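You operate a simulated robot arm through the tools that you are given. There is no shell and no other tool.

You run a simulated robot arm. Do the job below in one go: nothing can be reset, and whatever is moved stays where it is left.

JOB
Swap the black bolt in the vice for the 105 mm stud.
Fine: clamp the stud; stand the bolt on its head on the bench. Set down upright: black bolt.
Where things are to end (x, y in the base frame): black bolt within 6 cm of [51, 15].

Only the result counts: the job must be done as asked and must still hold three seconds after the hand-in. Knocking over, shifting, dropping, spilling or breaking anything else fails it.

ROBOT AND FRAMES
A 6-joint arm with a two-finger parallel gripper, fixed in place. Base frame: the origin is at the foot of the arm, x ahead of it, y to its left, z up; the work surface is at about z = 86. Units: cm, rad, N and s.
With the tool pointing down near the work surface it reaches from about 24 to 64 cm from the base axis. Its first joint turns from -1.152 to 1.152 rad. Payload 2.7 kg.
Tool frame: the origin (TCP) lies between the finger pads and is the grasp point; the fingertips stand 2.3 cm ahead of it; z points along the fingers, y is the line along which they close. The gripper opens to 9.4 cm. The fingers are 3.8 cm wide and 1 cm thick; the gripper's body (5.4 by 9.6 cm) begins 3.9 cm behind the TCP.
Orientation is that of the tool frame in the base frame, as a unit quaternion [x, y, z, w]. With the fingers straight down and closing along the base's y, the tool's x points along the base's -x, its y along +y and its z along -z.

CONTROLS
- The arm moves only by the tool nudge_tool. Its argument "deltas" is a list of rows, each a list of 3 entries, a list of its own where there are three numbers: the shift along the tool's x, y, z in units of 250 mm (1.0 is 250 mm), then the turn, a rotation vector about the tool's x, y, z in units of 90 degrees (1.0 is 90 degrees), then the opening, from 0 (shut) to 1 (fully open). In form: [[[x, y, z], [ax, ay, az], fingers], ...]. A call has 1 to 20 rows; each row is the pose to reach, as a shift and turn from the pose commanded when the call began, along the tool's axes at that moment. A call with a number of a shift or a turn outside -1 to 1 is refused whole. Each row takes 0.2 s and may step no farther than 5 cm and 0.15 rad from the row before; otherwise, or with a gripper value out of range, the whole call is refused. Where a pose cannot be reached the arm comes as near as it can. A force on the tool above 70 N (or 10 N above the force at the start of the call, whichever is more), or a blocked arm, ends the call early, and 0.2 s more pass. Each finger travels about 4.5 cm/s and halts on what it meets, pressing with about 43 N; the grip force reading is that of the motor and also rises with nothing between the fingers. The clock runs only during rows and for 0.2 s after the last one: add rows that repeat a pose to give the fingers time. It gives the time, the measured TCP pose, the force on the tool (base axes), the opening and the grip force at its end, in the units of the frame above (readings bear some noise), with the torque about the TCP (base axes, N m) and any sound that the robot's microphone picked up.
- Cameras (640 x 400 px; columns grow to the right, rows downward): "scene" is fixed at [6.03, -41.88, 141.72]; the picture's right is [0.89, -0.45, 0.00], its down [-0.20, -0.39, -0.90] and it looks along [0.41, 0.80, -0.44] (base axes); focal length 318 px, centre (320, 200). "wrist" rides on the gripper at [8.7, 1.6, -7.4] in the tool frame; the picture's right is [-0.18, 0.98, 0.00], its down [-0.58, -0.11, -0.81] and it looks along [-0.79, -0.15, 0.59] (tool axes); focal length 243 px, centre (320, 200). There is no depth. A picture from a camera that has moved, and an enlarged one, comes with that camera's place and axes in the base frame and with its lens.
- get_image(camera): a new picture of that camera. The clock stands still meanwhile.
- enlarge(camera, box): a new picture of the part [left, top, right, bottom] of that camera's present view, enlarged. The clock stands still meanwhile.
- close_job(): hands the job in; it is judged then, once.

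Places have to be worked out from the pictures, the camera data and where the tool is seen. Open the gripper and draw the arm clear of the work before you hand the job in, unless the task says otherwise.

The tools are called after "Emit:" as name(argument=value, ...) on one line, values as JSON. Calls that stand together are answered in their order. nudge_tool: Moves the arm, as the interface text tells. Its arguments: {"type":"object","properties":{"deltas":{"type":"array","items":{"type":"array"}}},"required":["deltas"]} The other tools are called the same way: get_image (camera) takes a picture; enlarge (camera, box) takes an enlarged picture of a part of a camera's view; close_job () hands the job in.

At the start:

```text
time_s: 0.0
tool_pos: [31.77, 16.7, 127.28]
tool_rot: [-0.001, 1.0, 0.0, 0.0]
wrist_force: [0.0, 0.5, 0.2]
moment: [0.0, 0.01, 0.0]
width: 9.41
grip_force: 0.0
```

scene: 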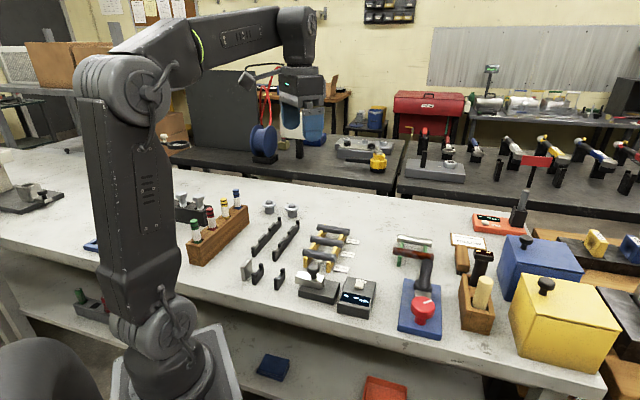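
wrist: 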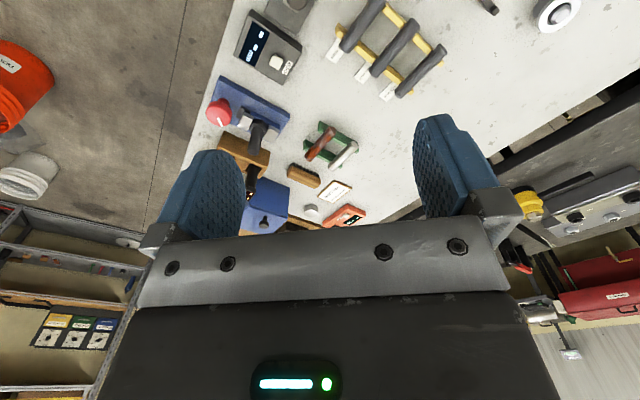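

I start by enlarging parts of the scene to find the vice, the black bolt and the studs.

Emit:
enlarge(camera="scene", box=[230, 190, 390, 320])

Emit:
enlarge(camera="scene", box=[380, 200, 540, 350])

Emit:
enlarge(camera="wrist", box=[180, 0, 480, 230])

```text
3.08 times, centred on (310, 255) of scene
camera zoom: at [6.03, -41.88, 141.72], right [0.89, -0.45, 0.0], down [-0.2, -0.39, -0.9], along [0.41, 0.8, -0.44], focal length 979 px, centre (351, 31)
```

zoom: 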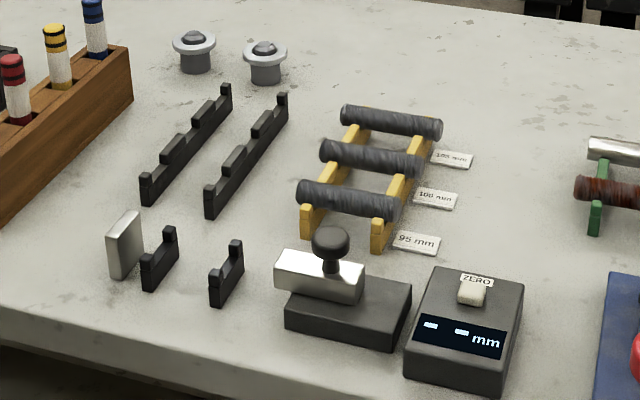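

```text
2.67 times, centred on (460, 275) of scene
camera zoom: at [6.03, -41.88, 141.72], right [0.89, -0.45, 0.0], down [-0.2, -0.39, -0.9], along [0.41, 0.8, -0.44], focal length 849 px, centre (-53, 0)
```

zoom: 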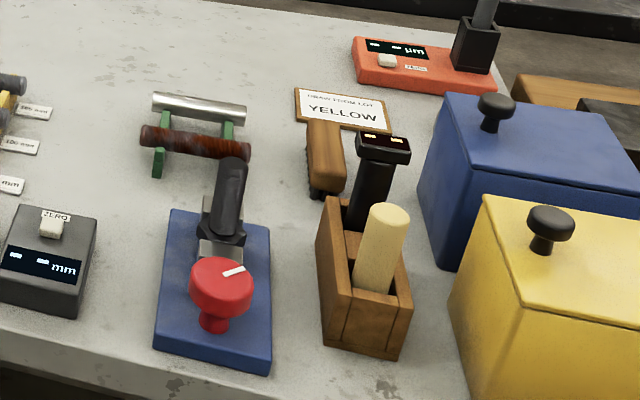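

```text
1.74 times, centred on (330, 115) of wrist
camera zoom: at [23.09, 18.32, 134.74], right [0.18, 0.98, 0.0], down [0.58, -0.11, 0.81], along [0.79, -0.15, -0.59], focal length 422 px, centre (303, 348)
```

zoom: 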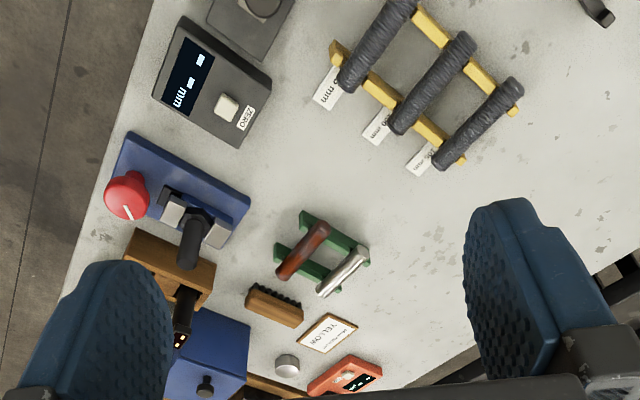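

The vice (blue base, red knob) sits near (51,-3), with the black bolt upright in it. The stud rack (yellow, labelled 95/100/105) is near (47,28). I'll lower the tool and move it towards the vice for a closer wrist view.

Emit:
nudge_tool(deltas=[[[0.012, -0.11, 0.08], [0, 0, 0], 1], [[0.024, -0.22, 0.16], [0, 0, 0], 1], [[0.036, -0.33, 0.24], [0, 0, 0], 1], [[0.048, -0.44, 0.32], [0, 0, 0], 1], [[0.06, -0.55, 0.4], [0, 0, 0], 1], [[0.071, -0.66, 0.48], [0, 0, 0], 1]])

Emit:
get_image(camera="wrist")

Emit:
get_image(camera="scene")

```text
time_s: 1.4
tool_pos: [29.76, -0.16, 115.37]
tool_rot: [0.0, 1.0, 0.0, -0.001]
wrist_force: [-0.3, -0.1, 1.0]
moment: [0.0, 0.01, -0.01]
width: 9.38
grip_force: 0.1
```

```text
taken
camera wrist: at [21.08, 1.54, 122.73], right [0.18, 0.98, 0.0], down [0.58, -0.11, 0.81], along [0.79, -0.15, -0.59], focal length 243 px, centre (320, 200)
```

wrist: 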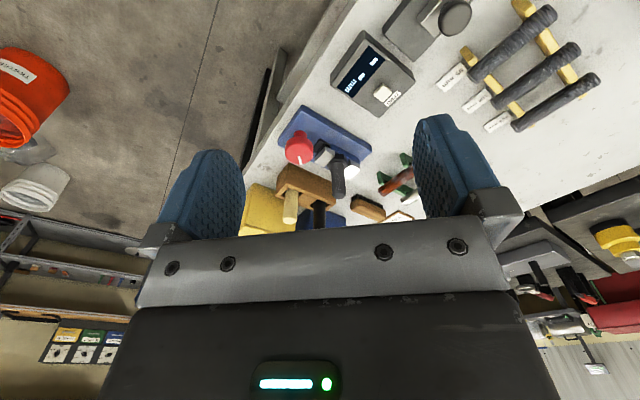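

```text
taken
```

scene: 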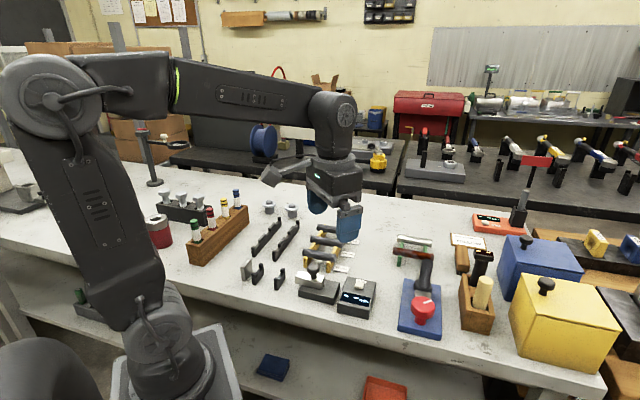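

Wrist view is upside down, with the vice in the middle. I'll enlarge the vice and the rack.

Emit:
enlarge(camera="wrist", box=[240, 80, 420, 240])

Emit:
enlarge(camera="wrist", box=[420, 0, 620, 150])

Emit:
enlarge(camera="scene", box=[390, 230, 460, 340])

Emit:
enlarge(camera="scene", box=[445, 230, 515, 340])

```text
2.50 times, centred on (330, 160) of wrist
camera zoom: at [21.08, 1.54, 122.73], right [0.18, 0.98, 0.0], down [0.58, -0.11, 0.81], along [0.79, -0.15, -0.59], focal length 606 px, centre (295, 300)
```

zoom: 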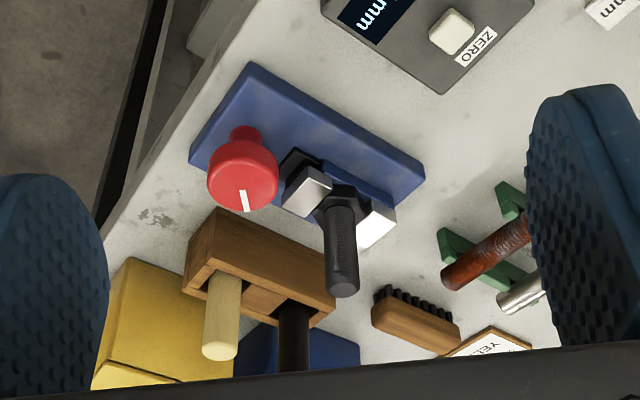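

```text
2.67 times, centred on (520, 75) of wrist
camera zoom: at [21.08, 1.54, 122.73], right [0.18, 0.98, 0.0], down [0.58, -0.11, 0.81], along [0.79, -0.15, -0.59], focal length 647 px, centre (-213, 533)
```

zoom: 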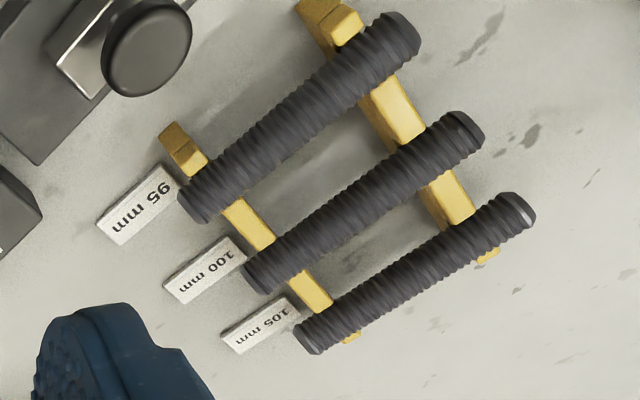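

```text
3.64 times, centred on (425, 285) of scene
camera zoom: at [6.03, -41.88, 141.72], right [0.89, -0.45, 0.0], down [-0.2, -0.39, -0.9], along [0.41, 0.8, -0.44], focal length 1157 px, centre (-62, -109)
```

zoom: 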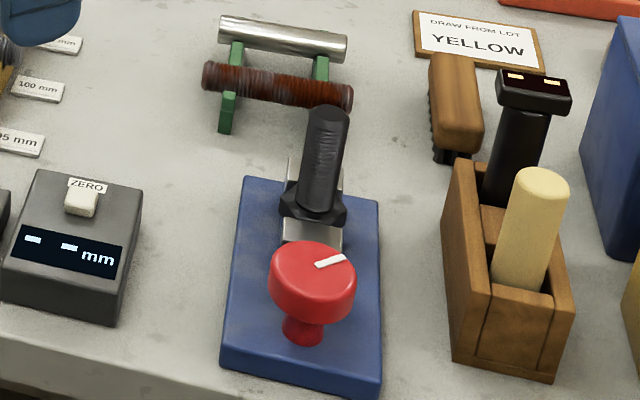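

```text
3.64 times, centred on (480, 285) of scene
camera zoom: at [6.03, -41.88, 141.72], right [0.89, -0.45, 0.0], down [-0.2, -0.39, -0.9], along [0.41, 0.8, -0.44], focal length 1157 px, centre (-262, -109)
```

zoom: 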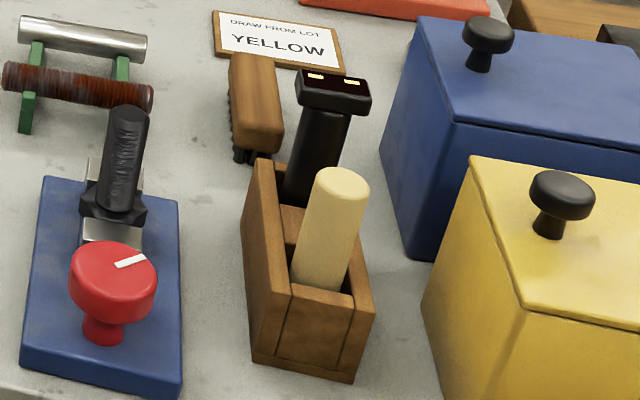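

The rack labels match the measured lengths (ratio 8.9 : 9.3 : 9.8), so the 105 stud is the farthest one, centred near (48,32,90). The vice is turned about 45°, and its knob has a vertical axis. I'll move closer for a steeper look at the jaws and bolt.

Emit:
nudge_tool(deltas=[[[-0.165, -0.02, 0.048], [0, 0, 0], 1], [[-0.33, -0.04, 0.095], [0, 0, 0], 1], [[-0.495, -0.06, 0.14], [0, 0, 0], 1], [[-0.66, -0.078, 0.19], [0, 0, 0], 1]])

Emit:
get_image(camera="wrist")

Emit:
enlarge(camera="wrist", box=[220, 0, 420, 140])

Emit:
get_image(camera="scene")

```text
time_s: 2.4
tool_pos: [45.92, -1.56, 110.74]
tool_rot: [0.0, 1.0, 0.0, 0.0]
wrist_force: [0.4, -0.2, 0.5]
moment: [0.0, 0.03, -0.01]
width: 9.42
grip_force: 0.0
```

```text
taken
camera wrist: at [37.39, 0.1, 118.09], right [0.18, 0.98, 0.0], down [0.58, -0.11, 0.81], along [0.79, -0.15, -0.59], focal length 243 px, centre (320, 200)
```

wrist: 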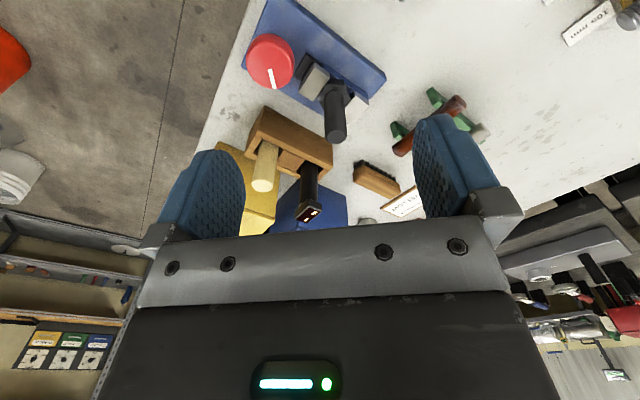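

```text
2.86 times, centred on (320, 70) of wrist
camera zoom: at [37.39, 0.1, 118.09], right [0.18, 0.98, 0.0], down [0.58, -0.11, 0.81], along [0.79, -0.15, -0.59], focal length 693 px, centre (320, 571)
```

zoom: 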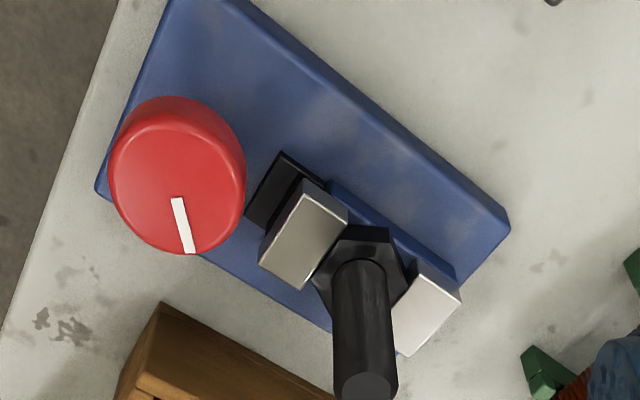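

```text
taken
```

scene: 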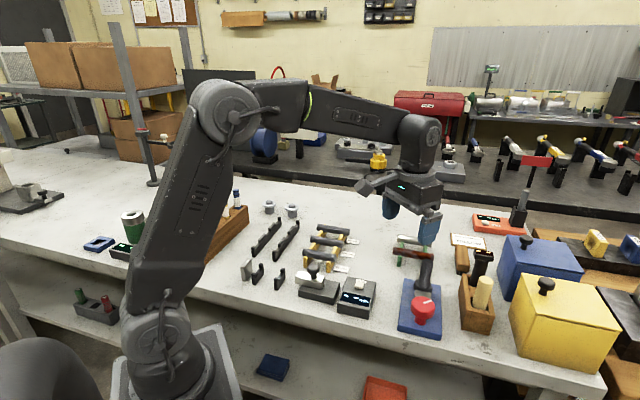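

I judge the bolt to be at about (53.4,-1.2) with its top near z=98.4. I'll enlarge the scene further to read the jaw heights and head.

Emit:
enlarge(camera="scene", box=[395, 250, 450, 340])

Emit:
enlarge(camera="scene", box=[405, 250, 440, 300])

Emit:
enlarge(camera="scene", box=[295, 220, 365, 265])

```text
4.44 times, centred on (422, 295) of scene
camera zoom: at [6.03, -41.88, 141.72], right [0.89, -0.45, 0.0], down [-0.2, -0.39, -0.9], along [0.41, 0.8, -0.44], focal length 1414 px, centre (-136, -222)
```

zoom: 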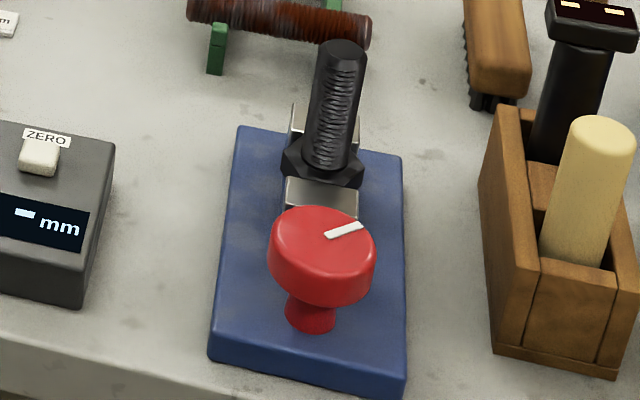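

```text
8.00 times, centred on (422, 275) of scene
camera zoom: at [6.03, -41.88, 141.72], right [0.89, -0.45, 0.0], down [-0.2, -0.39, -0.9], along [0.41, 0.8, -0.44], focal length 2546 px, centre (-500, -400)
```

zoom: 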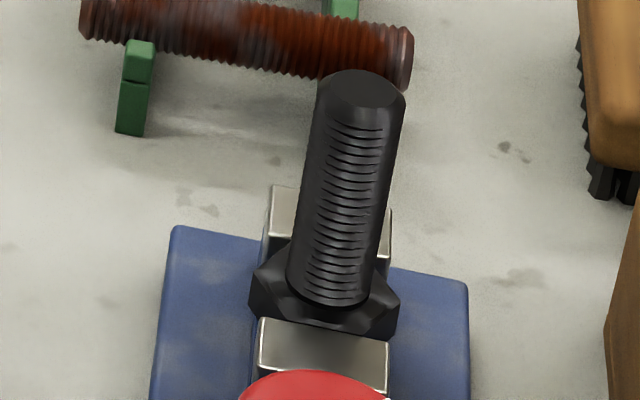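

```text
8.89 times, centred on (330, 242) of scene
camera zoom: at [6.03, -41.88, 141.72], right [0.89, -0.45, 0.0], down [-0.2, -0.39, -0.9], along [0.41, 0.8, -0.44], focal length 2829 px, centre (231, -178)
```

zoom: 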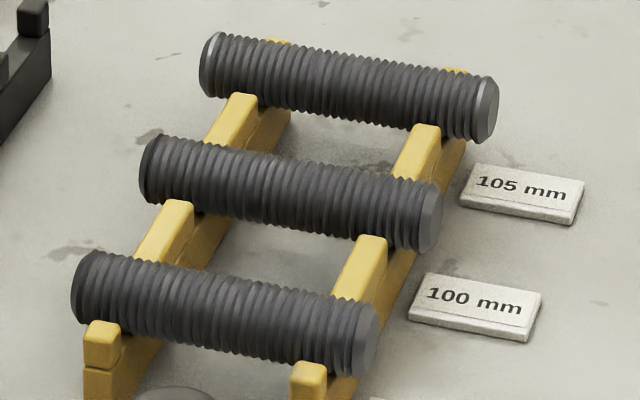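

Current estimates:
- Jaw tops are at z≈91.3 and the vice base top at 88.4.
- The knob is at (47.6,-6.7) with its top near 93 and a diameter of about 4.8.
- The bolt stands head-down, with its hex head between the jaws.

Before reaching for the knob I want the wooden holder's clearance, so I'll enlarge the view around it.

Emit:
enlarge(camera="wrist", box=[200, 90, 380, 230])

Emit:
enlarge(camera="scene", box=[400, 235, 510, 335])

Emit:
enlarge(camera="scene", box=[260, 240, 410, 340])

```text
2.86 times, centred on (290, 160) of wrist
camera zoom: at [37.39, 0.1, 118.09], right [0.18, 0.98, 0.0], down [0.58, -0.11, 0.81], along [0.79, -0.15, -0.59], focal length 693 px, centre (406, 314)
```

zoom: 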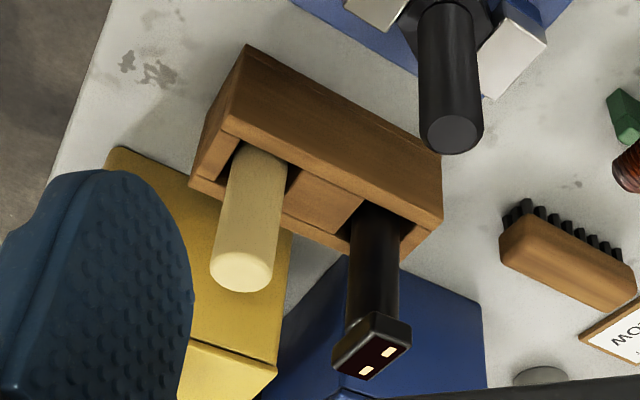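

```text
4.00 times, centred on (455, 285) of scene
camera zoom: at [6.03, -41.88, 141.72], right [0.89, -0.45, 0.0], down [-0.2, -0.39, -0.9], along [0.41, 0.8, -0.44], focal length 1273 px, centre (-220, -140)
```

zoom: 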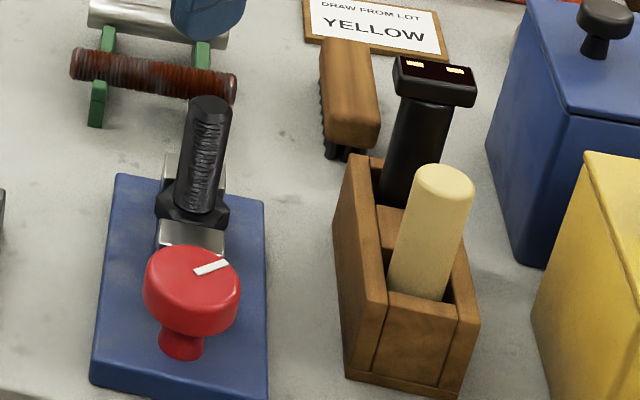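

```text
4.00 times, centred on (335, 290) of scene
camera zoom: at [6.03, -41.88, 141.72], right [0.89, -0.45, 0.0], down [-0.2, -0.39, -0.9], along [0.41, 0.8, -0.44], focal length 1273 px, centre (260, -160)
```

zoom: 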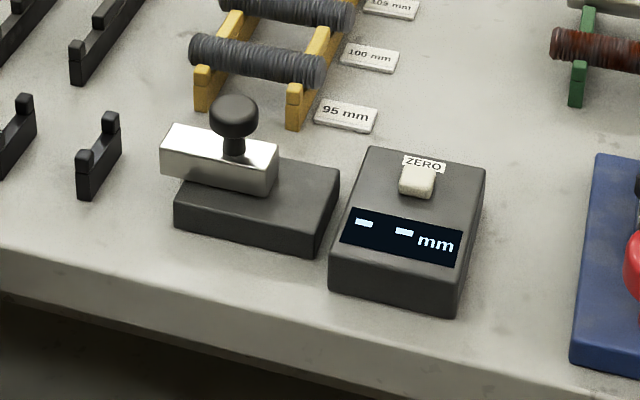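

The holder is well clear (nearest corner about (56,-12), top 92.6). I'll move above the knob and check alignment from close up.

Emit:
nudge_tool(deltas=[[[-0.02, -0.1, 0.1], [0, 0, 0], 0.75], [[-0.045, -0.2, 0.2], [0, 0, 0], 0.75], [[-0.067, -0.206, 0.35], [0, 0, 0], 0.75], [[-0.067, -0.206, 0.43], [0, 0, 0], 0.75], [[-0.067, -0.206, 0.43], [0, 0, 0], 0.75]])

Emit:
get_image(camera="wrist")

Emit:
enlarge(camera="scene", box=[380, 210, 480, 330])

```text
time_s: 3.6
tool_pos: [48.04, -6.7, 99.77]
tool_rot: [0.0, 1.0, 0.0, 0.0]
wrist_force: [-0.1, 0.2, 0.2]
moment: [0.0, -0.01, 0.03]
width: 7.06
grip_force: 0.0
```

```text
taken
camera wrist: at [39.41, -5.06, 107.26], right [0.18, 0.98, 0.0], down [0.58, -0.11, 0.81], along [0.79, -0.15, -0.59], focal length 243 px, centre (320, 200)
```

wrist: 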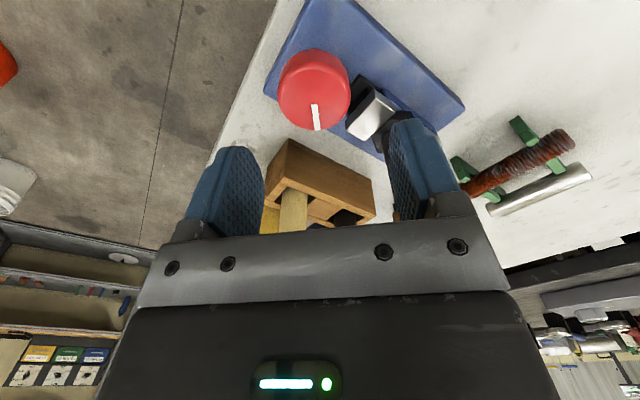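

```text
3.33 times, centred on (430, 270) of scene
camera zoom: at [6.03, -41.88, 141.72], right [0.89, -0.45, 0.0], down [-0.2, -0.39, -0.9], along [0.41, 0.8, -0.44], focal length 1061 px, centre (-47, -33)
```

zoom: 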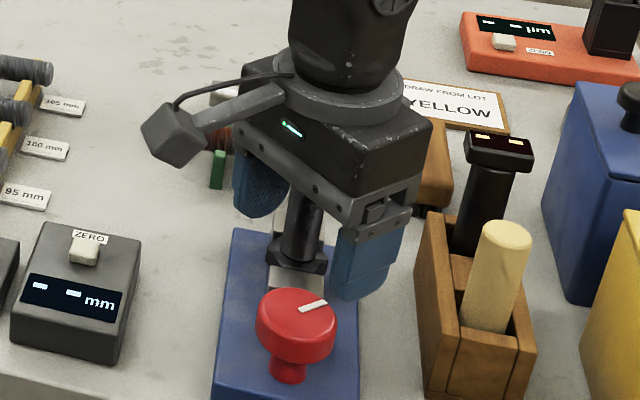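

The knob centre recomputes to (47.6,-6.8). I'll descend so the fingertips straddle the upper part of the knob, staying above the jaw tops.

Emit:
nudge_tool(deltas=[[[0.018, 0, 0.08], [0, 0, 0], 0.75], [[0.018, 0, 0.16], [0, 0, 0], 0.75], [[0.018, 0, 0.232], [0, 0, 0], 0.75], [[0.018, 0, 0.232], [0, 0, 0], 0.75]])

Emit:
get_image(camera="wrist")

Emit:
enlarge(camera="scene", box=[380, 210, 480, 330])

```text
time_s: 4.6
tool_pos: [47.74, -6.86, 93.94]
tool_rot: [0.0, 1.0, 0.001, 0.0]
wrist_force: [1.1, 0.9, -0.6]
moment: [0.04, 0.0, -0.02]
width: 7.05
grip_force: 0.1
```

```text
taken
camera wrist: at [38.94, -5.27, 101.33], right [0.18, 0.98, 0.0], down [0.58, -0.11, 0.81], along [0.79, -0.15, -0.59], focal length 243 px, centre (320, 200)
```

wrist: 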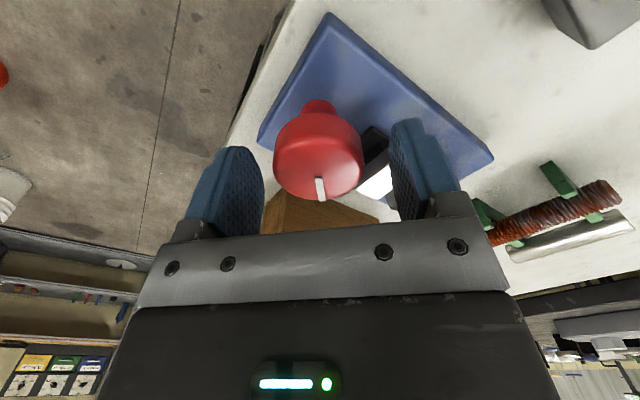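

```text
3.33 times, centred on (430, 270) of scene
camera zoom: at [6.03, -41.88, 141.72], right [0.89, -0.45, 0.0], down [-0.2, -0.39, -0.9], along [0.41, 0.8, -0.44], focal length 1061 px, centre (-47, -33)
```

zoom: 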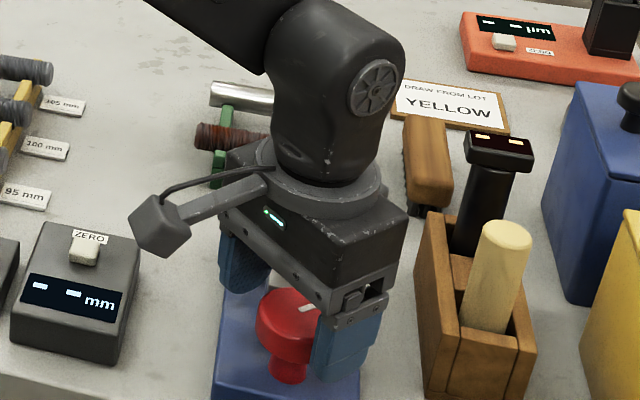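

The fingers straddle the knob symmetrically. I'll close on it and try a small counter-clockwise turn to feel the torque.

Emit:
nudge_tool(deltas=[[[0, 0, 0], [0, 0, 0], 0.3], [[0, 0, 0], [0, 0, 0], 0.3], [[0, 0, 0], [0, 0, 0], 0.3], [[0, 0, 0], [0, 0, 0], 0.3], [[0, 0, 0], [0, 0, -0.08], 0.3], [[0, 0, 0], [0, 0, -0.16], 0.3], [[0, 0, 0], [0, 0, -0.24], 0.3], [[0, 0, 0], [0, 0, -0.24], 0.3]])

Emit:
get_image(camera="wrist")

Emit:
enlarge(camera="scene", box=[380, 210, 480, 330])

```text
time_s: 6.4
tool_pos: [47.64, -7.25, 93.86]
tool_rot: [-0.187, 0.982, -0.002, -0.002]
wrist_force: [-5.3, -33.3, -8.7]
moment: [-0.46, -0.45, -0.18]
width: 4.67
grip_force: 44.9
```

```text
taken
camera wrist: at [39.02, -8.89, 101.38], right [-0.19, 0.98, 0.0], down [0.58, 0.12, 0.8], along [0.79, 0.15, -0.59], focal length 243 px, centre (320, 200)
```

wrist: 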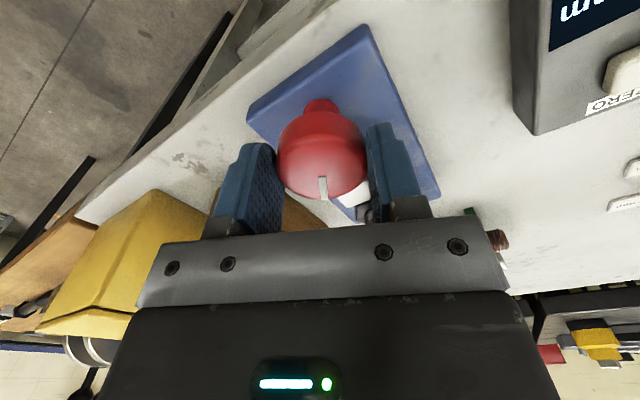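

```text
3.33 times, centred on (430, 270) of scene
camera zoom: at [6.03, -41.97, 141.69], right [0.89, -0.45, 0.0], down [-0.2, -0.39, -0.9], along [0.41, 0.8, -0.44], focal length 1061 px, centre (-47, -33)
```

zoom: 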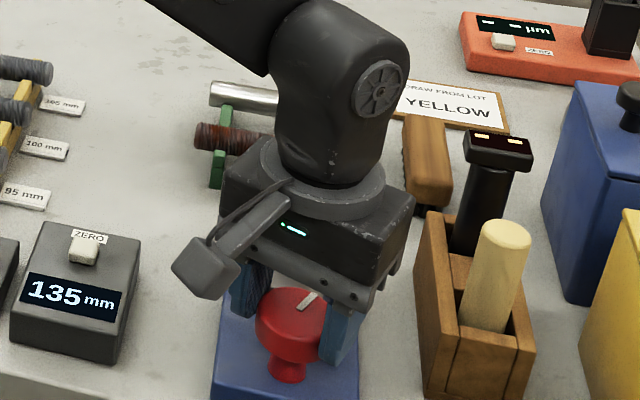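

The knob turned with the hand (its mark stays fixed in the wrist view) and the torque was small. A side load shows the true centre is slightly toward -y, so I'll correct for that and keep turning counter-clockwise.

Emit:
nudge_tool(deltas=[[[0.005, -0.013, 0], [0, 0, -0.09], 0.3], [[0.005, -0.013, 0], [0, 0, -0.18], 0.3], [[0.005, -0.013, 0], [0, 0, -0.27], 0.3], [[0.005, -0.013, 0], [0, 0, -0.36], 0.3], [[0.005, -0.013, 0], [0, 0, -0.45], 0.3], [[0.005, -0.013, 0], [0, 0, -0.54], 0.3], [[0.005, -0.013, 0], [0, 0, -0.63], 0.3], [[0.005, -0.013, 0], [0, 0, -0.63], 0.3]])

Emit:
get_image(camera="wrist")

Emit:
enlarge(camera="scene", box=[380, 210, 480, 330])

```text
time_s: 8.2
tool_pos: [47.98, -7.38, 94.4]
tool_rot: [-0.632, 0.775, -0.004, 0.004]
wrist_force: [14.5, -8.7, 19.5]
moment: [-0.31, -0.58, -0.93]
width: 4.56
grip_force: 45.1
```

```text
taken
camera wrist: at [44.61, -15.44, 101.74], right [-0.93, 0.38, -0.01], down [0.21, 0.55, 0.81], along [0.31, 0.75, -0.59], focal length 243 px, centre (320, 200)
```

wrist: 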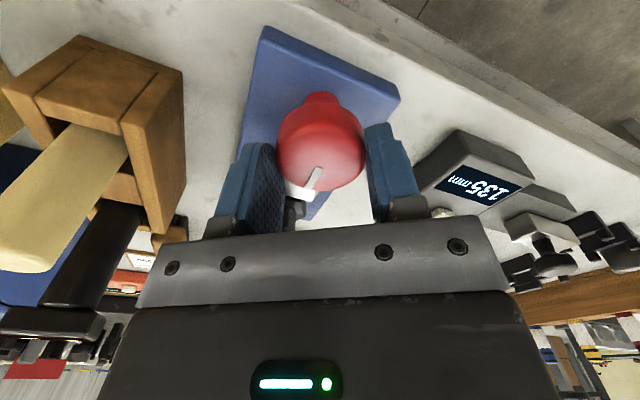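

```text
3.33 times, centred on (430, 270) of scene
camera zoom: at [6.04, -41.9, 141.71], right [0.89, -0.45, 0.0], down [-0.2, -0.39, -0.9], along [0.41, 0.8, -0.44], focal length 1061 px, centre (-47, -33)
```

zoom: 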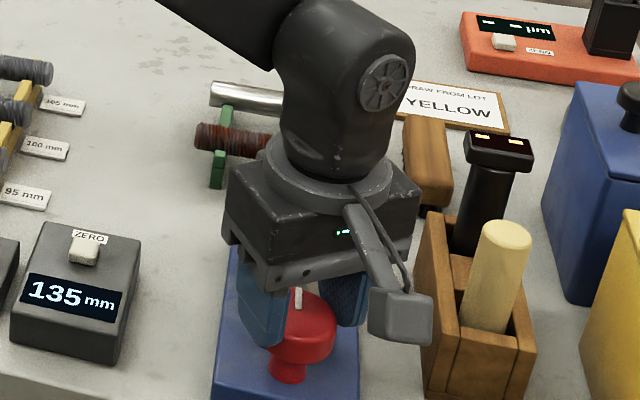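

The knob has turned about 60° while the hand turned 78°. A vertical force suggests a finger may be riding on a jaw, or that the end stop was reached. I'll release slightly, rise and look at the jaws.

Emit:
nudge_tool(deltas=[[[0, 0, 0], [0, 0, 0], 0.6], [[0, 0, 0], [0, 0, 0], 0.6], [[0, 0, -0.1], [0, 0, 0], 0.6], [[0, 0, -0.28], [0, 0, 0], 0.6], [[0, 0, -0.44], [0, 0, 0], 0.6], [[0, 0, -0.44], [0, 0, 0], 0.6]])

Emit:
get_image(camera="wrist")

Emit:
enlarge(camera="scene", box=[395, 250, 450, 340])

```text
time_s: 9.6
tool_pos: [47.89, -7.55, 104.98]
tool_rot: [-0.632, 0.775, -0.001, 0.0]
wrist_force: [0.1, 0.3, -0.5]
moment: [0.01, 0.01, -0.01]
width: 5.64
grip_force: 0.0
```

```text
taken
camera wrist: at [44.52, -15.57, 112.4], right [-0.93, 0.38, 0.0], down [0.22, 0.55, 0.81], along [0.31, 0.75, -0.59], focal length 243 px, centre (320, 200)
```

wrist: 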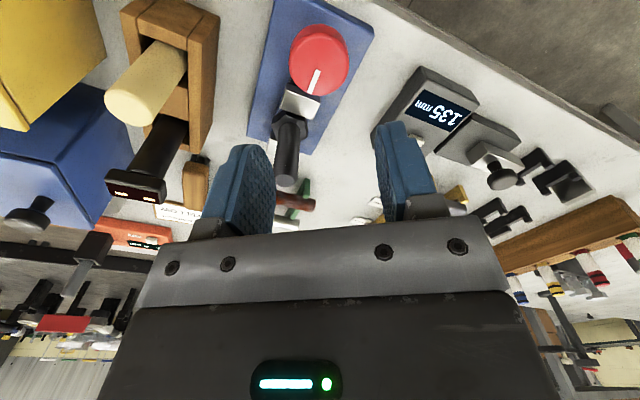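

```text
4.44 times, centred on (422, 295) of scene
camera zoom: at [6.03, -41.88, 141.72], right [0.89, -0.45, 0.0], down [-0.2, -0.39, -0.9], along [0.41, 0.8, -0.44], focal length 1414 px, centre (-136, -222)
```

zoom: 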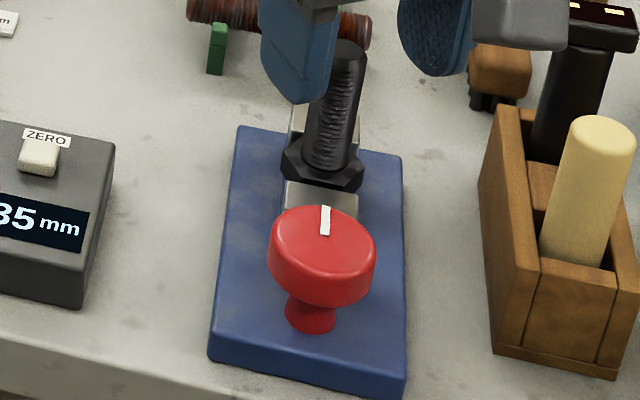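

Emit:
enlarge(camera="wrist", box=[230, 0, 390, 190])

Emit:
enlarge(camera="scene", box=[405, 250, 440, 300])

```text
2.11 times, centred on (310, 95) of wrist
camera zoom: at [44.52, -15.57, 112.4], right [-0.93, 0.38, 0.0], down [0.22, 0.55, 0.81], along [0.31, 0.75, -0.59], focal length 511 px, centre (341, 421)
```

zoom: 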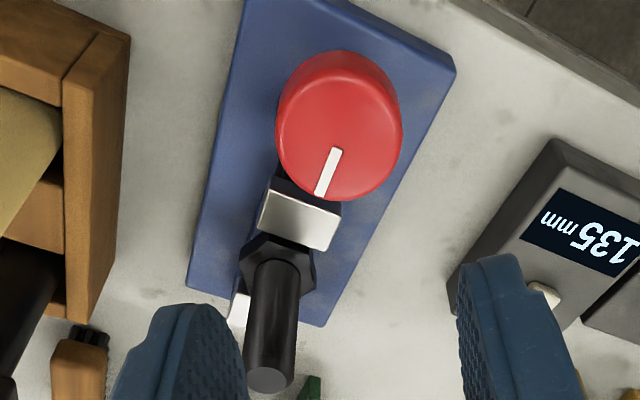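

```text
8.00 times, centred on (422, 275) of scene
camera zoom: at [6.03, -41.88, 141.72], right [0.89, -0.45, 0.0], down [-0.2, -0.39, -0.9], along [0.41, 0.8, -0.44], focal length 2546 px, centre (-500, -400)
```

zoom: 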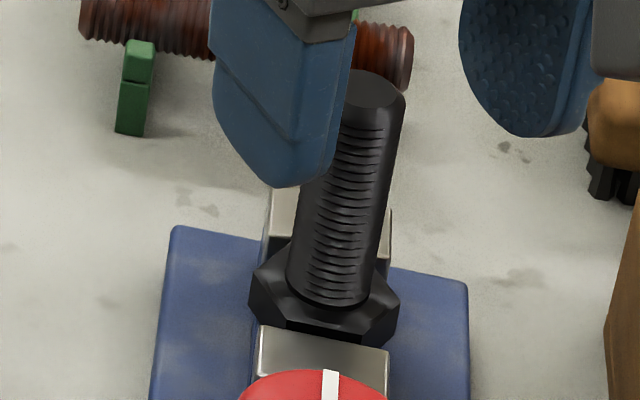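

CCW opens the vice: the near jaw moved back about 4 mm and the bolt head is now free. The bolt stands at about (53.4,-1.4) with its top at 98.4, so I'll move over it and check alignment.

Emit:
nudge_tool(deltas=[[[-0.143, -0.083, 0], [0, 0, 0], 0.6], [[-0.285, -0.166, 0], [0, 0, 0], 0.6], [[-0.285, -0.166, 0.02], [0, 0, 0], 0.6], [[-0.285, -0.166, 0.02], [0, 0, 0], 0.6]])

Emit:
get_image(camera="wrist")

Emit:
enlarge(camera="scene", box=[380, 210, 480, 330])

```text
time_s: 10.6
tool_pos: [53.28, -1.25, 104.5]
tool_rot: [-0.631, 0.776, 0.0, -0.001]
wrist_force: [0.3, 0.1, 0.2]
moment: [0.01, 0.01, 0.01]
width: 5.63
grip_force: 0.1
```

```text
taken
camera wrist: at [49.91, -9.42, 111.83], right [-0.93, 0.38, 0.0], down [0.22, 0.55, 0.81], along [0.31, 0.75, -0.59], focal length 243 px, centre (320, 200)
```

wrist: 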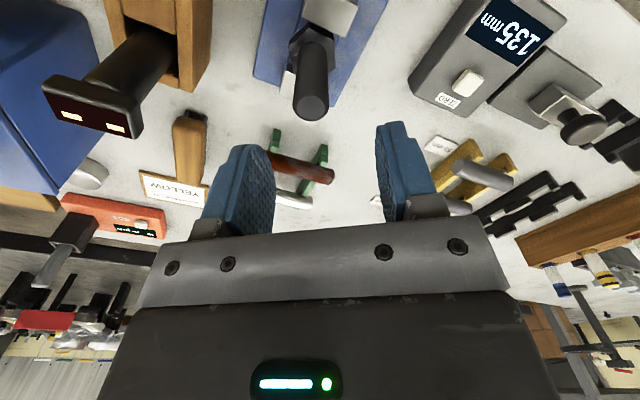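

```text
3.33 times, centred on (430, 270) of scene
camera zoom: at [6.03, -41.88, 141.72], right [0.89, -0.45, 0.0], down [-0.2, -0.39, -0.9], along [0.41, 0.8, -0.44], focal length 1061 px, centre (-47, -33)
```

zoom: 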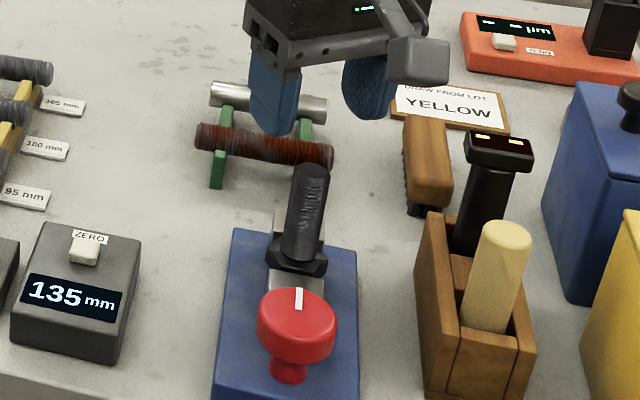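

The bolt tip is about 0.4 cm off-centre along the closing line. I'll correct and descend so the tips just pass the bolt's top, then check again.

Emit:
nudge_tool(deltas=[[[0.005, -0.015, 0.05], [0, 0, 0], 0.6], [[0.005, -0.015, 0.12], [0, 0, 0], 0.6], [[0.005, -0.015, 0.2], [0, 0, 0], 0.6], [[0.005, -0.015, 0.2], [0, 0, 0], 0.6]])

Emit:
get_image(camera="wrist")

Emit:
enlarge(camera="scene", box=[380, 210, 480, 330])

```text
time_s: 11.6
tool_pos: [53.5, -1.34, 99.45]
tool_rot: [-0.631, 0.776, 0.0, 0.0]
wrist_force: [-0.4, 0.2, 0.0]
moment: [0.0, 0.01, 0.01]
width: 5.65
grip_force: 0.0
```

```text
taken
camera wrist: at [50.26, -9.44, 106.79], right [-0.93, 0.38, 0.0], down [0.22, 0.55, 0.81], along [0.31, 0.75, -0.59], focal length 243 px, centre (320, 200)
```

wrist: 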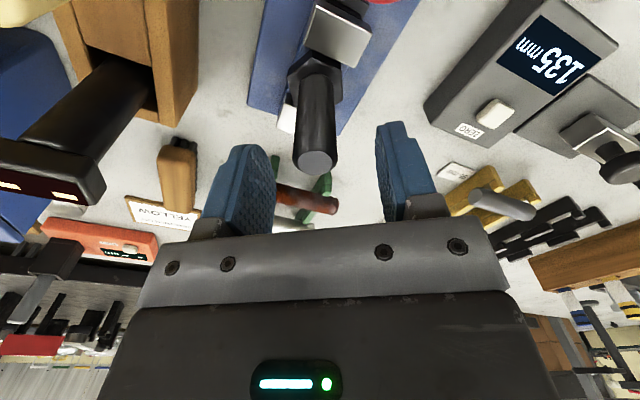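

```text
3.33 times, centred on (430, 270) of scene
camera zoom: at [6.03, -41.88, 141.72], right [0.89, -0.45, 0.0], down [-0.2, -0.39, -0.9], along [0.41, 0.8, -0.44], focal length 1061 px, centre (-47, -33)
```

zoom: 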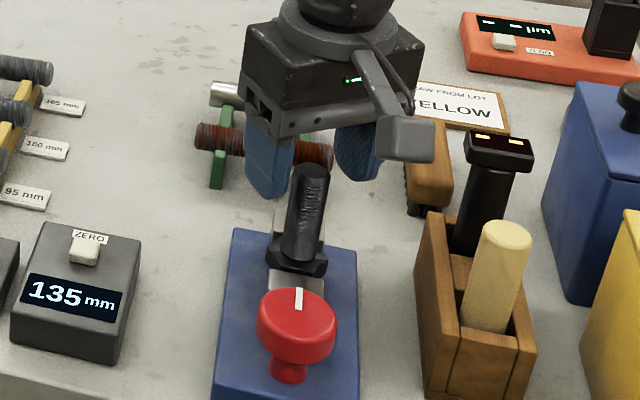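

The bolt is nearly centred. I'll make a small correction, descend to z≈95.8 and close on the shank.

Emit:
nudge_tool(deltas=[[[0.008, -0.006, 0.07], [0, 0, 0], 0.6], [[0.008, -0.006, 0.146], [0, 0, 0], 0.6], [[0.008, -0.006, 0.146], [0, 0, 0], 0.6], [[0.008, -0.006, 0.146], [0, 0, 0], 0.1], [[0.008, -0.006, 0.146], [0, 0, 0], 0.1], [[0.008, -0.006, 0.146], [0, 0, 0], 0.1], [[0.008, -0.006, 0.146], [0, 0, 0], 0.1]])

Emit:
get_image(camera="wrist")

Emit:
enlarge(camera="scene", box=[380, 210, 480, 330])

```text
time_s: 13.2
tool_pos: [53.69, -1.56, 95.85]
tool_rot: [-0.631, 0.776, 0.0, 0.0]
wrist_force: [0.2, -0.7, -0.1]
moment: [0.02, -0.01, -0.04]
width: 2.34
grip_force: 43.0
```

```text
taken
camera wrist: at [50.42, -9.64, 103.24], right [-0.93, 0.38, 0.0], down [0.22, 0.55, 0.81], along [0.31, 0.75, -0.59], focal length 243 px, centre (320, 200)
```

wrist: 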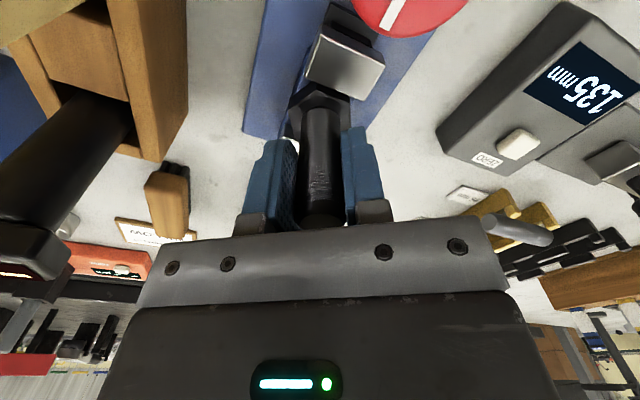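

```text
3.33 times, centred on (430, 270) of scene
camera zoom: at [6.03, -41.88, 141.72], right [0.89, -0.45, 0.0], down [-0.2, -0.39, -0.9], along [0.41, 0.8, -0.44], focal length 1061 px, centre (-47, -33)
```

zoom: 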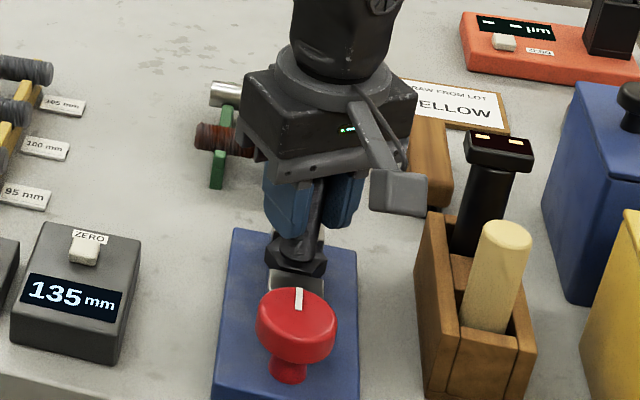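

I have the bolt (width 2.34). I'll lift gently by 1 cm to check that it comes free of the jaws.

Emit:
nudge_tool(deltas=[[[0, 0, -0.01], [0, 0, 0], 0.1], [[0, 0, -0.02], [0, 0, 0], 0.1], [[0, 0, -0.04], [0, 0, 0], 0.1], [[0, 0, -0.04], [0, 0, 0], 0.1]])

Emit:
enlarge(camera="scene", box=[380, 210, 480, 330])

```text
time_s: 14.2
tool_pos: [53.78, -1.48, 96.8]
tool_rot: [-0.631, 0.776, 0.001, 0.001]
wrist_force: [-0.5, 0.0, -2.9]
moment: [-0.01, -0.02, 0.01]
width: 2.35
grip_force: 42.9
```

```text
3.33 times, centred on (430, 270) of scene
camera zoom: at [6.04, -41.88, 141.72], right [0.89, -0.45, 0.0], down [-0.2, -0.39, -0.9], along [0.41, 0.8, -0.44], focal length 1061 px, centre (-47, -33)
```

zoom: 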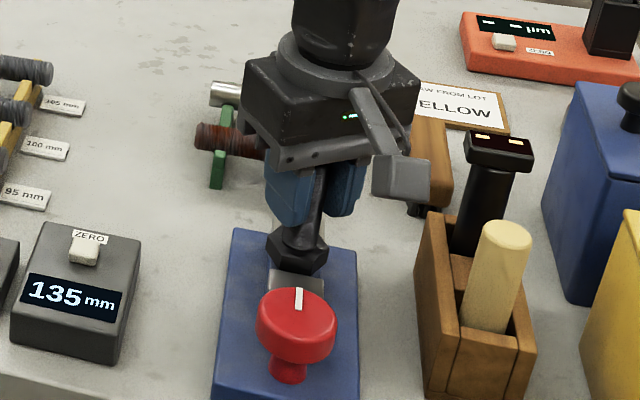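

The bolt came free (about 3 N). I'll raise it to z≈106 and carry it over to (51,15).

Emit:
nudge_tool(deltas=[[[0, 0, -0.16], [0, 0, 0], 0.1], [[0, 0, -0.34], [0, 0, 0], 0.1], [[-0.12, 0.05, -0.36], [0, 0, 0], 0.1], [[-0.25, 0.1, -0.36], [0, 0, 0], 0.1], [[-0.38, 0.15, -0.36], [0, 0, 0], 0.1], [[-0.51, 0.2, -0.36], [0, 0, 0], 0.1], [[-0.624, 0.243, -0.36], [0, 0, 0], 0.1], [[-0.624, 0.243, -0.36], [0, 0, 0], 0.1]])

Emit:
get_image(camera="wrist")

Emit:
get_image(camera="scene")

```text
time_s: 16.0
tool_pos: [50.84, 15.25, 105.99]
tool_rot: [-0.631, 0.776, -0.001, 0.0]
wrist_force: [0.2, 0.6, -3.6]
moment: [-0.02, -0.02, 0.01]
width: 2.36
grip_force: 43.2
```

```text
taken
camera wrist: at [47.5, 7.15, 113.37], right [-0.93, 0.38, 0.0], down [0.22, 0.55, 0.81], along [0.31, 0.75, -0.59], focal length 243 px, centre (320, 200)
```

wrist: 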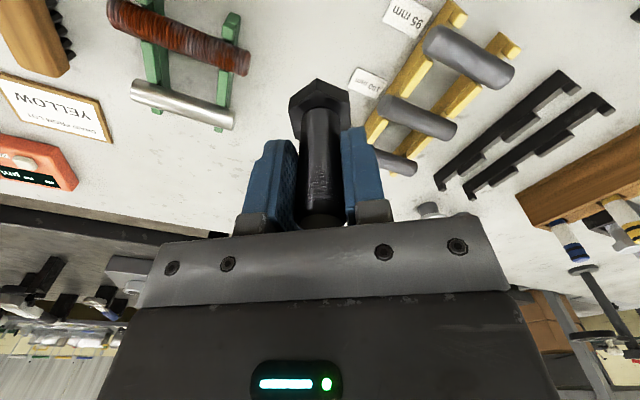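

```text
taken
```

scene: 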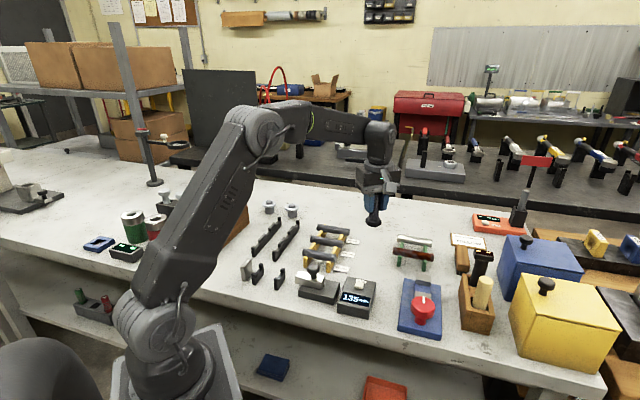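

The spot below is clear. I'll descend to z≈93.6, just above where the bolt head should touch.

Emit:
nudge_tool(deltas=[[[0, 0, 0.15], [0, 0, 0], 0.1], [[0, 0, 0.3], [0, 0, 0], 0.1], [[0, 0, 0.42], [0, 0, 0], 0.1], [[0, 0, 0.49], [0, 0, 0], 0.1], [[0, 0, 0.49], [0, 0, 0], 0.1]])

Emit:
enlarge(camera="scene", box=[340, 170, 420, 260])

```text
time_s: 17.2
tool_pos: [50.99, 14.98, 93.73]
tool_rot: [-0.631, 0.776, 0.0, 0.0]
wrist_force: [-0.7, -0.4, -3.0]
moment: [-0.01, 0.0, 0.0]
width: 2.35
grip_force: 42.6
```

```text
4.44 times, centred on (380, 215) of scene
camera zoom: at [6.04, -41.88, 141.72], right [0.89, -0.45, 0.0], down [-0.2, -0.39, -0.9], along [0.41, 0.8, -0.44], focal length 1414 px, centre (53, 133)
```

zoom: 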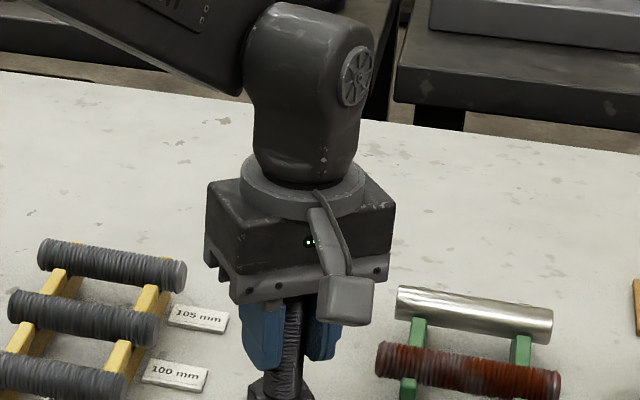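

Still free of the bench (force -3 N). I'll lower in small steps, watching the force for contact.

Emit:
nudge_tool(deltas=[[[0, 0, 0.012], [0, 0, 0], 0.1], [[0, 0, 0.024], [0, 0, 0], 0.1], [[0, 0, 0.024], [0, 0, 0], 0.1]])

Emit:
enlarge(camera="scene", box=[350, 210, 410, 280])

```text
time_s: 18.0
tool_pos: [50.76, 14.98, 93.03]
tool_rot: [-0.631, 0.776, 0.0, 0.0]
wrist_force: [-0.8, 0.0, -3.5]
moment: [-0.02, 0.0, 0.04]
width: 2.34
grip_force: 43.4
```

```text
5.71 times, centred on (380, 245) of scene
camera zoom: at [6.04, -41.88, 141.72], right [0.89, -0.45, 0.0], down [-0.2, -0.39, -0.9], along [0.41, 0.8, -0.44], focal length 1818 px, centre (-23, -57)
```

zoom: 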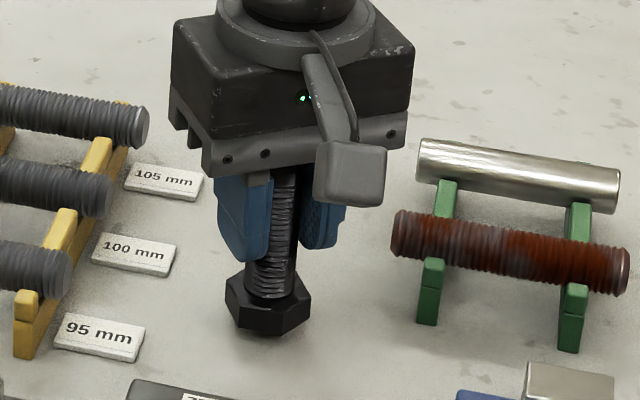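

Head is close to the bench. I'll continue with small steps.

Emit:
nudge_tool(deltas=[[[0, 0, 0.006], [0, 0, 0], 0.1], [[0, 0, 0.012], [0, 0, 0], 0.1], [[0, 0, 0.012], [0, 0, 0], 0.1]])

```text
time_s: 18.8
tool_pos: [50.94, 15.07, 92.77]
tool_rot: [-0.631, 0.776, 0.0, 0.001]
wrist_force: [0.5, -0.6, -3.8]
moment: [-0.04, -0.04, 0.03]
width: 2.36
grip_force: 42.9
```

No contact yet, so I'll go slightly lower.

Emit:
nudge_tool(deltas=[[[0, 0, 0.006], [0, 0, 0], 0.1], [[0, 0, 0.012], [0, 0, 0], 0.1], [[0, 0, 0.012], [0, 0, 0], 0.1]])

```text
time_s: 19.6
tool_pos: [50.87, 15.03, 92.43]
tool_rot: [-0.632, 0.775, 0.0, 0.0]
wrist_force: [-0.3, 0.7, -3.6]
moment: [0.01, 0.03, 0.0]
width: 2.36
grip_force: 42.8
```

Still hanging free. I'll take another small step.

Emit:
nudge_tool(deltas=[[[0, 0, 0.004], [0, 0, 0], 0.1], [[0, 0, 0.008], [0, 0, 0], 0.1], [[0, 0, 0.008], [0, 0, 0], 0.1]])

Emit:
enlarge(camera="scene", box=[350, 220, 400, 270])

```text
time_s: 20.4
tool_pos: [50.95, 15.05, 92.32]
tool_rot: [-0.631, 0.776, 0.0, 0.0]
wrist_force: [-1.8, 0.2, 5.7]
moment: [0.0, 0.27, 0.01]
width: 2.35
grip_force: 43.1
```

```text
8.00 times, centred on (375, 245) of scene
camera zoom: at [6.02, -41.88, 141.72], right [0.89, -0.45, 0.0], down [-0.2, -0.39, -0.9], along [0.41, 0.8, -0.44], focal length 2546 px, centre (-120, -160)
```

zoom: 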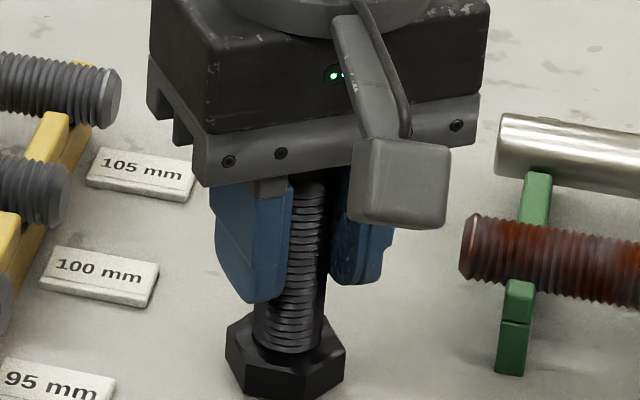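

Contact made: the force went from -3.6 to +5.7 N and the head is on the bench. I'll open and rise straight up.

Emit:
nudge_tool(deltas=[[[0, 0, 0], [0, 0, 0], 0.3], [[0, 0, 0], [0, 0, 0], 0.5], [[0, 0, 0], [0, 0, 0], 0.55], [[0, 0, -0.08], [0, 0, 0], 0.55], [[0, 0, -0.2], [0, 0, 0], 0.55], [[0, 0, -0.4], [0, 0, 0], 0.55], [[0, 0, -0.56], [0, 0, 0], 0.55], [[0, 0, -0.56], [0, 0, 0], 0.55]])

Emit:
get_image(camera="wrist")

Emit:
enlarge(camera="scene", box=[340, 180, 460, 320])

```text
time_s: 22.2
tool_pos: [50.98, 14.62, 106.27]
tool_rot: [-0.631, 0.776, 0.0, 0.0]
wrist_force: [0.2, 0.3, 0.3]
moment: [-0.02, -0.02, -0.03]
width: 5.17
grip_force: 0.0
```

```text
taken
camera wrist: at [47.68, 6.4, 113.69], right [-0.93, 0.38, 0.0], down [0.22, 0.55, 0.81], along [0.31, 0.75, -0.59], focal length 243 px, centre (320, 200)
```

wrist: 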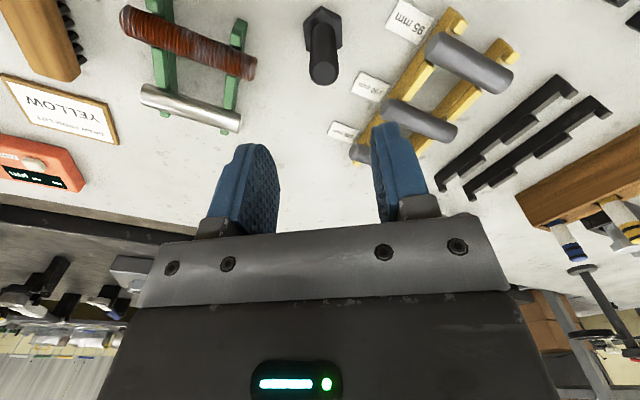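

```text
2.86 times, centred on (400, 250) of scene
camera zoom: at [6.03, -41.88, 141.72], right [0.89, -0.45, 0.0], down [-0.2, -0.39, -0.9], along [0.41, 0.8, -0.44], focal length 909 px, centre (91, 57)
```

zoom: 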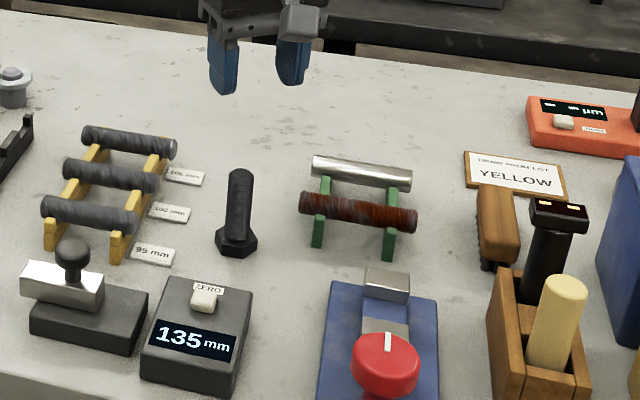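

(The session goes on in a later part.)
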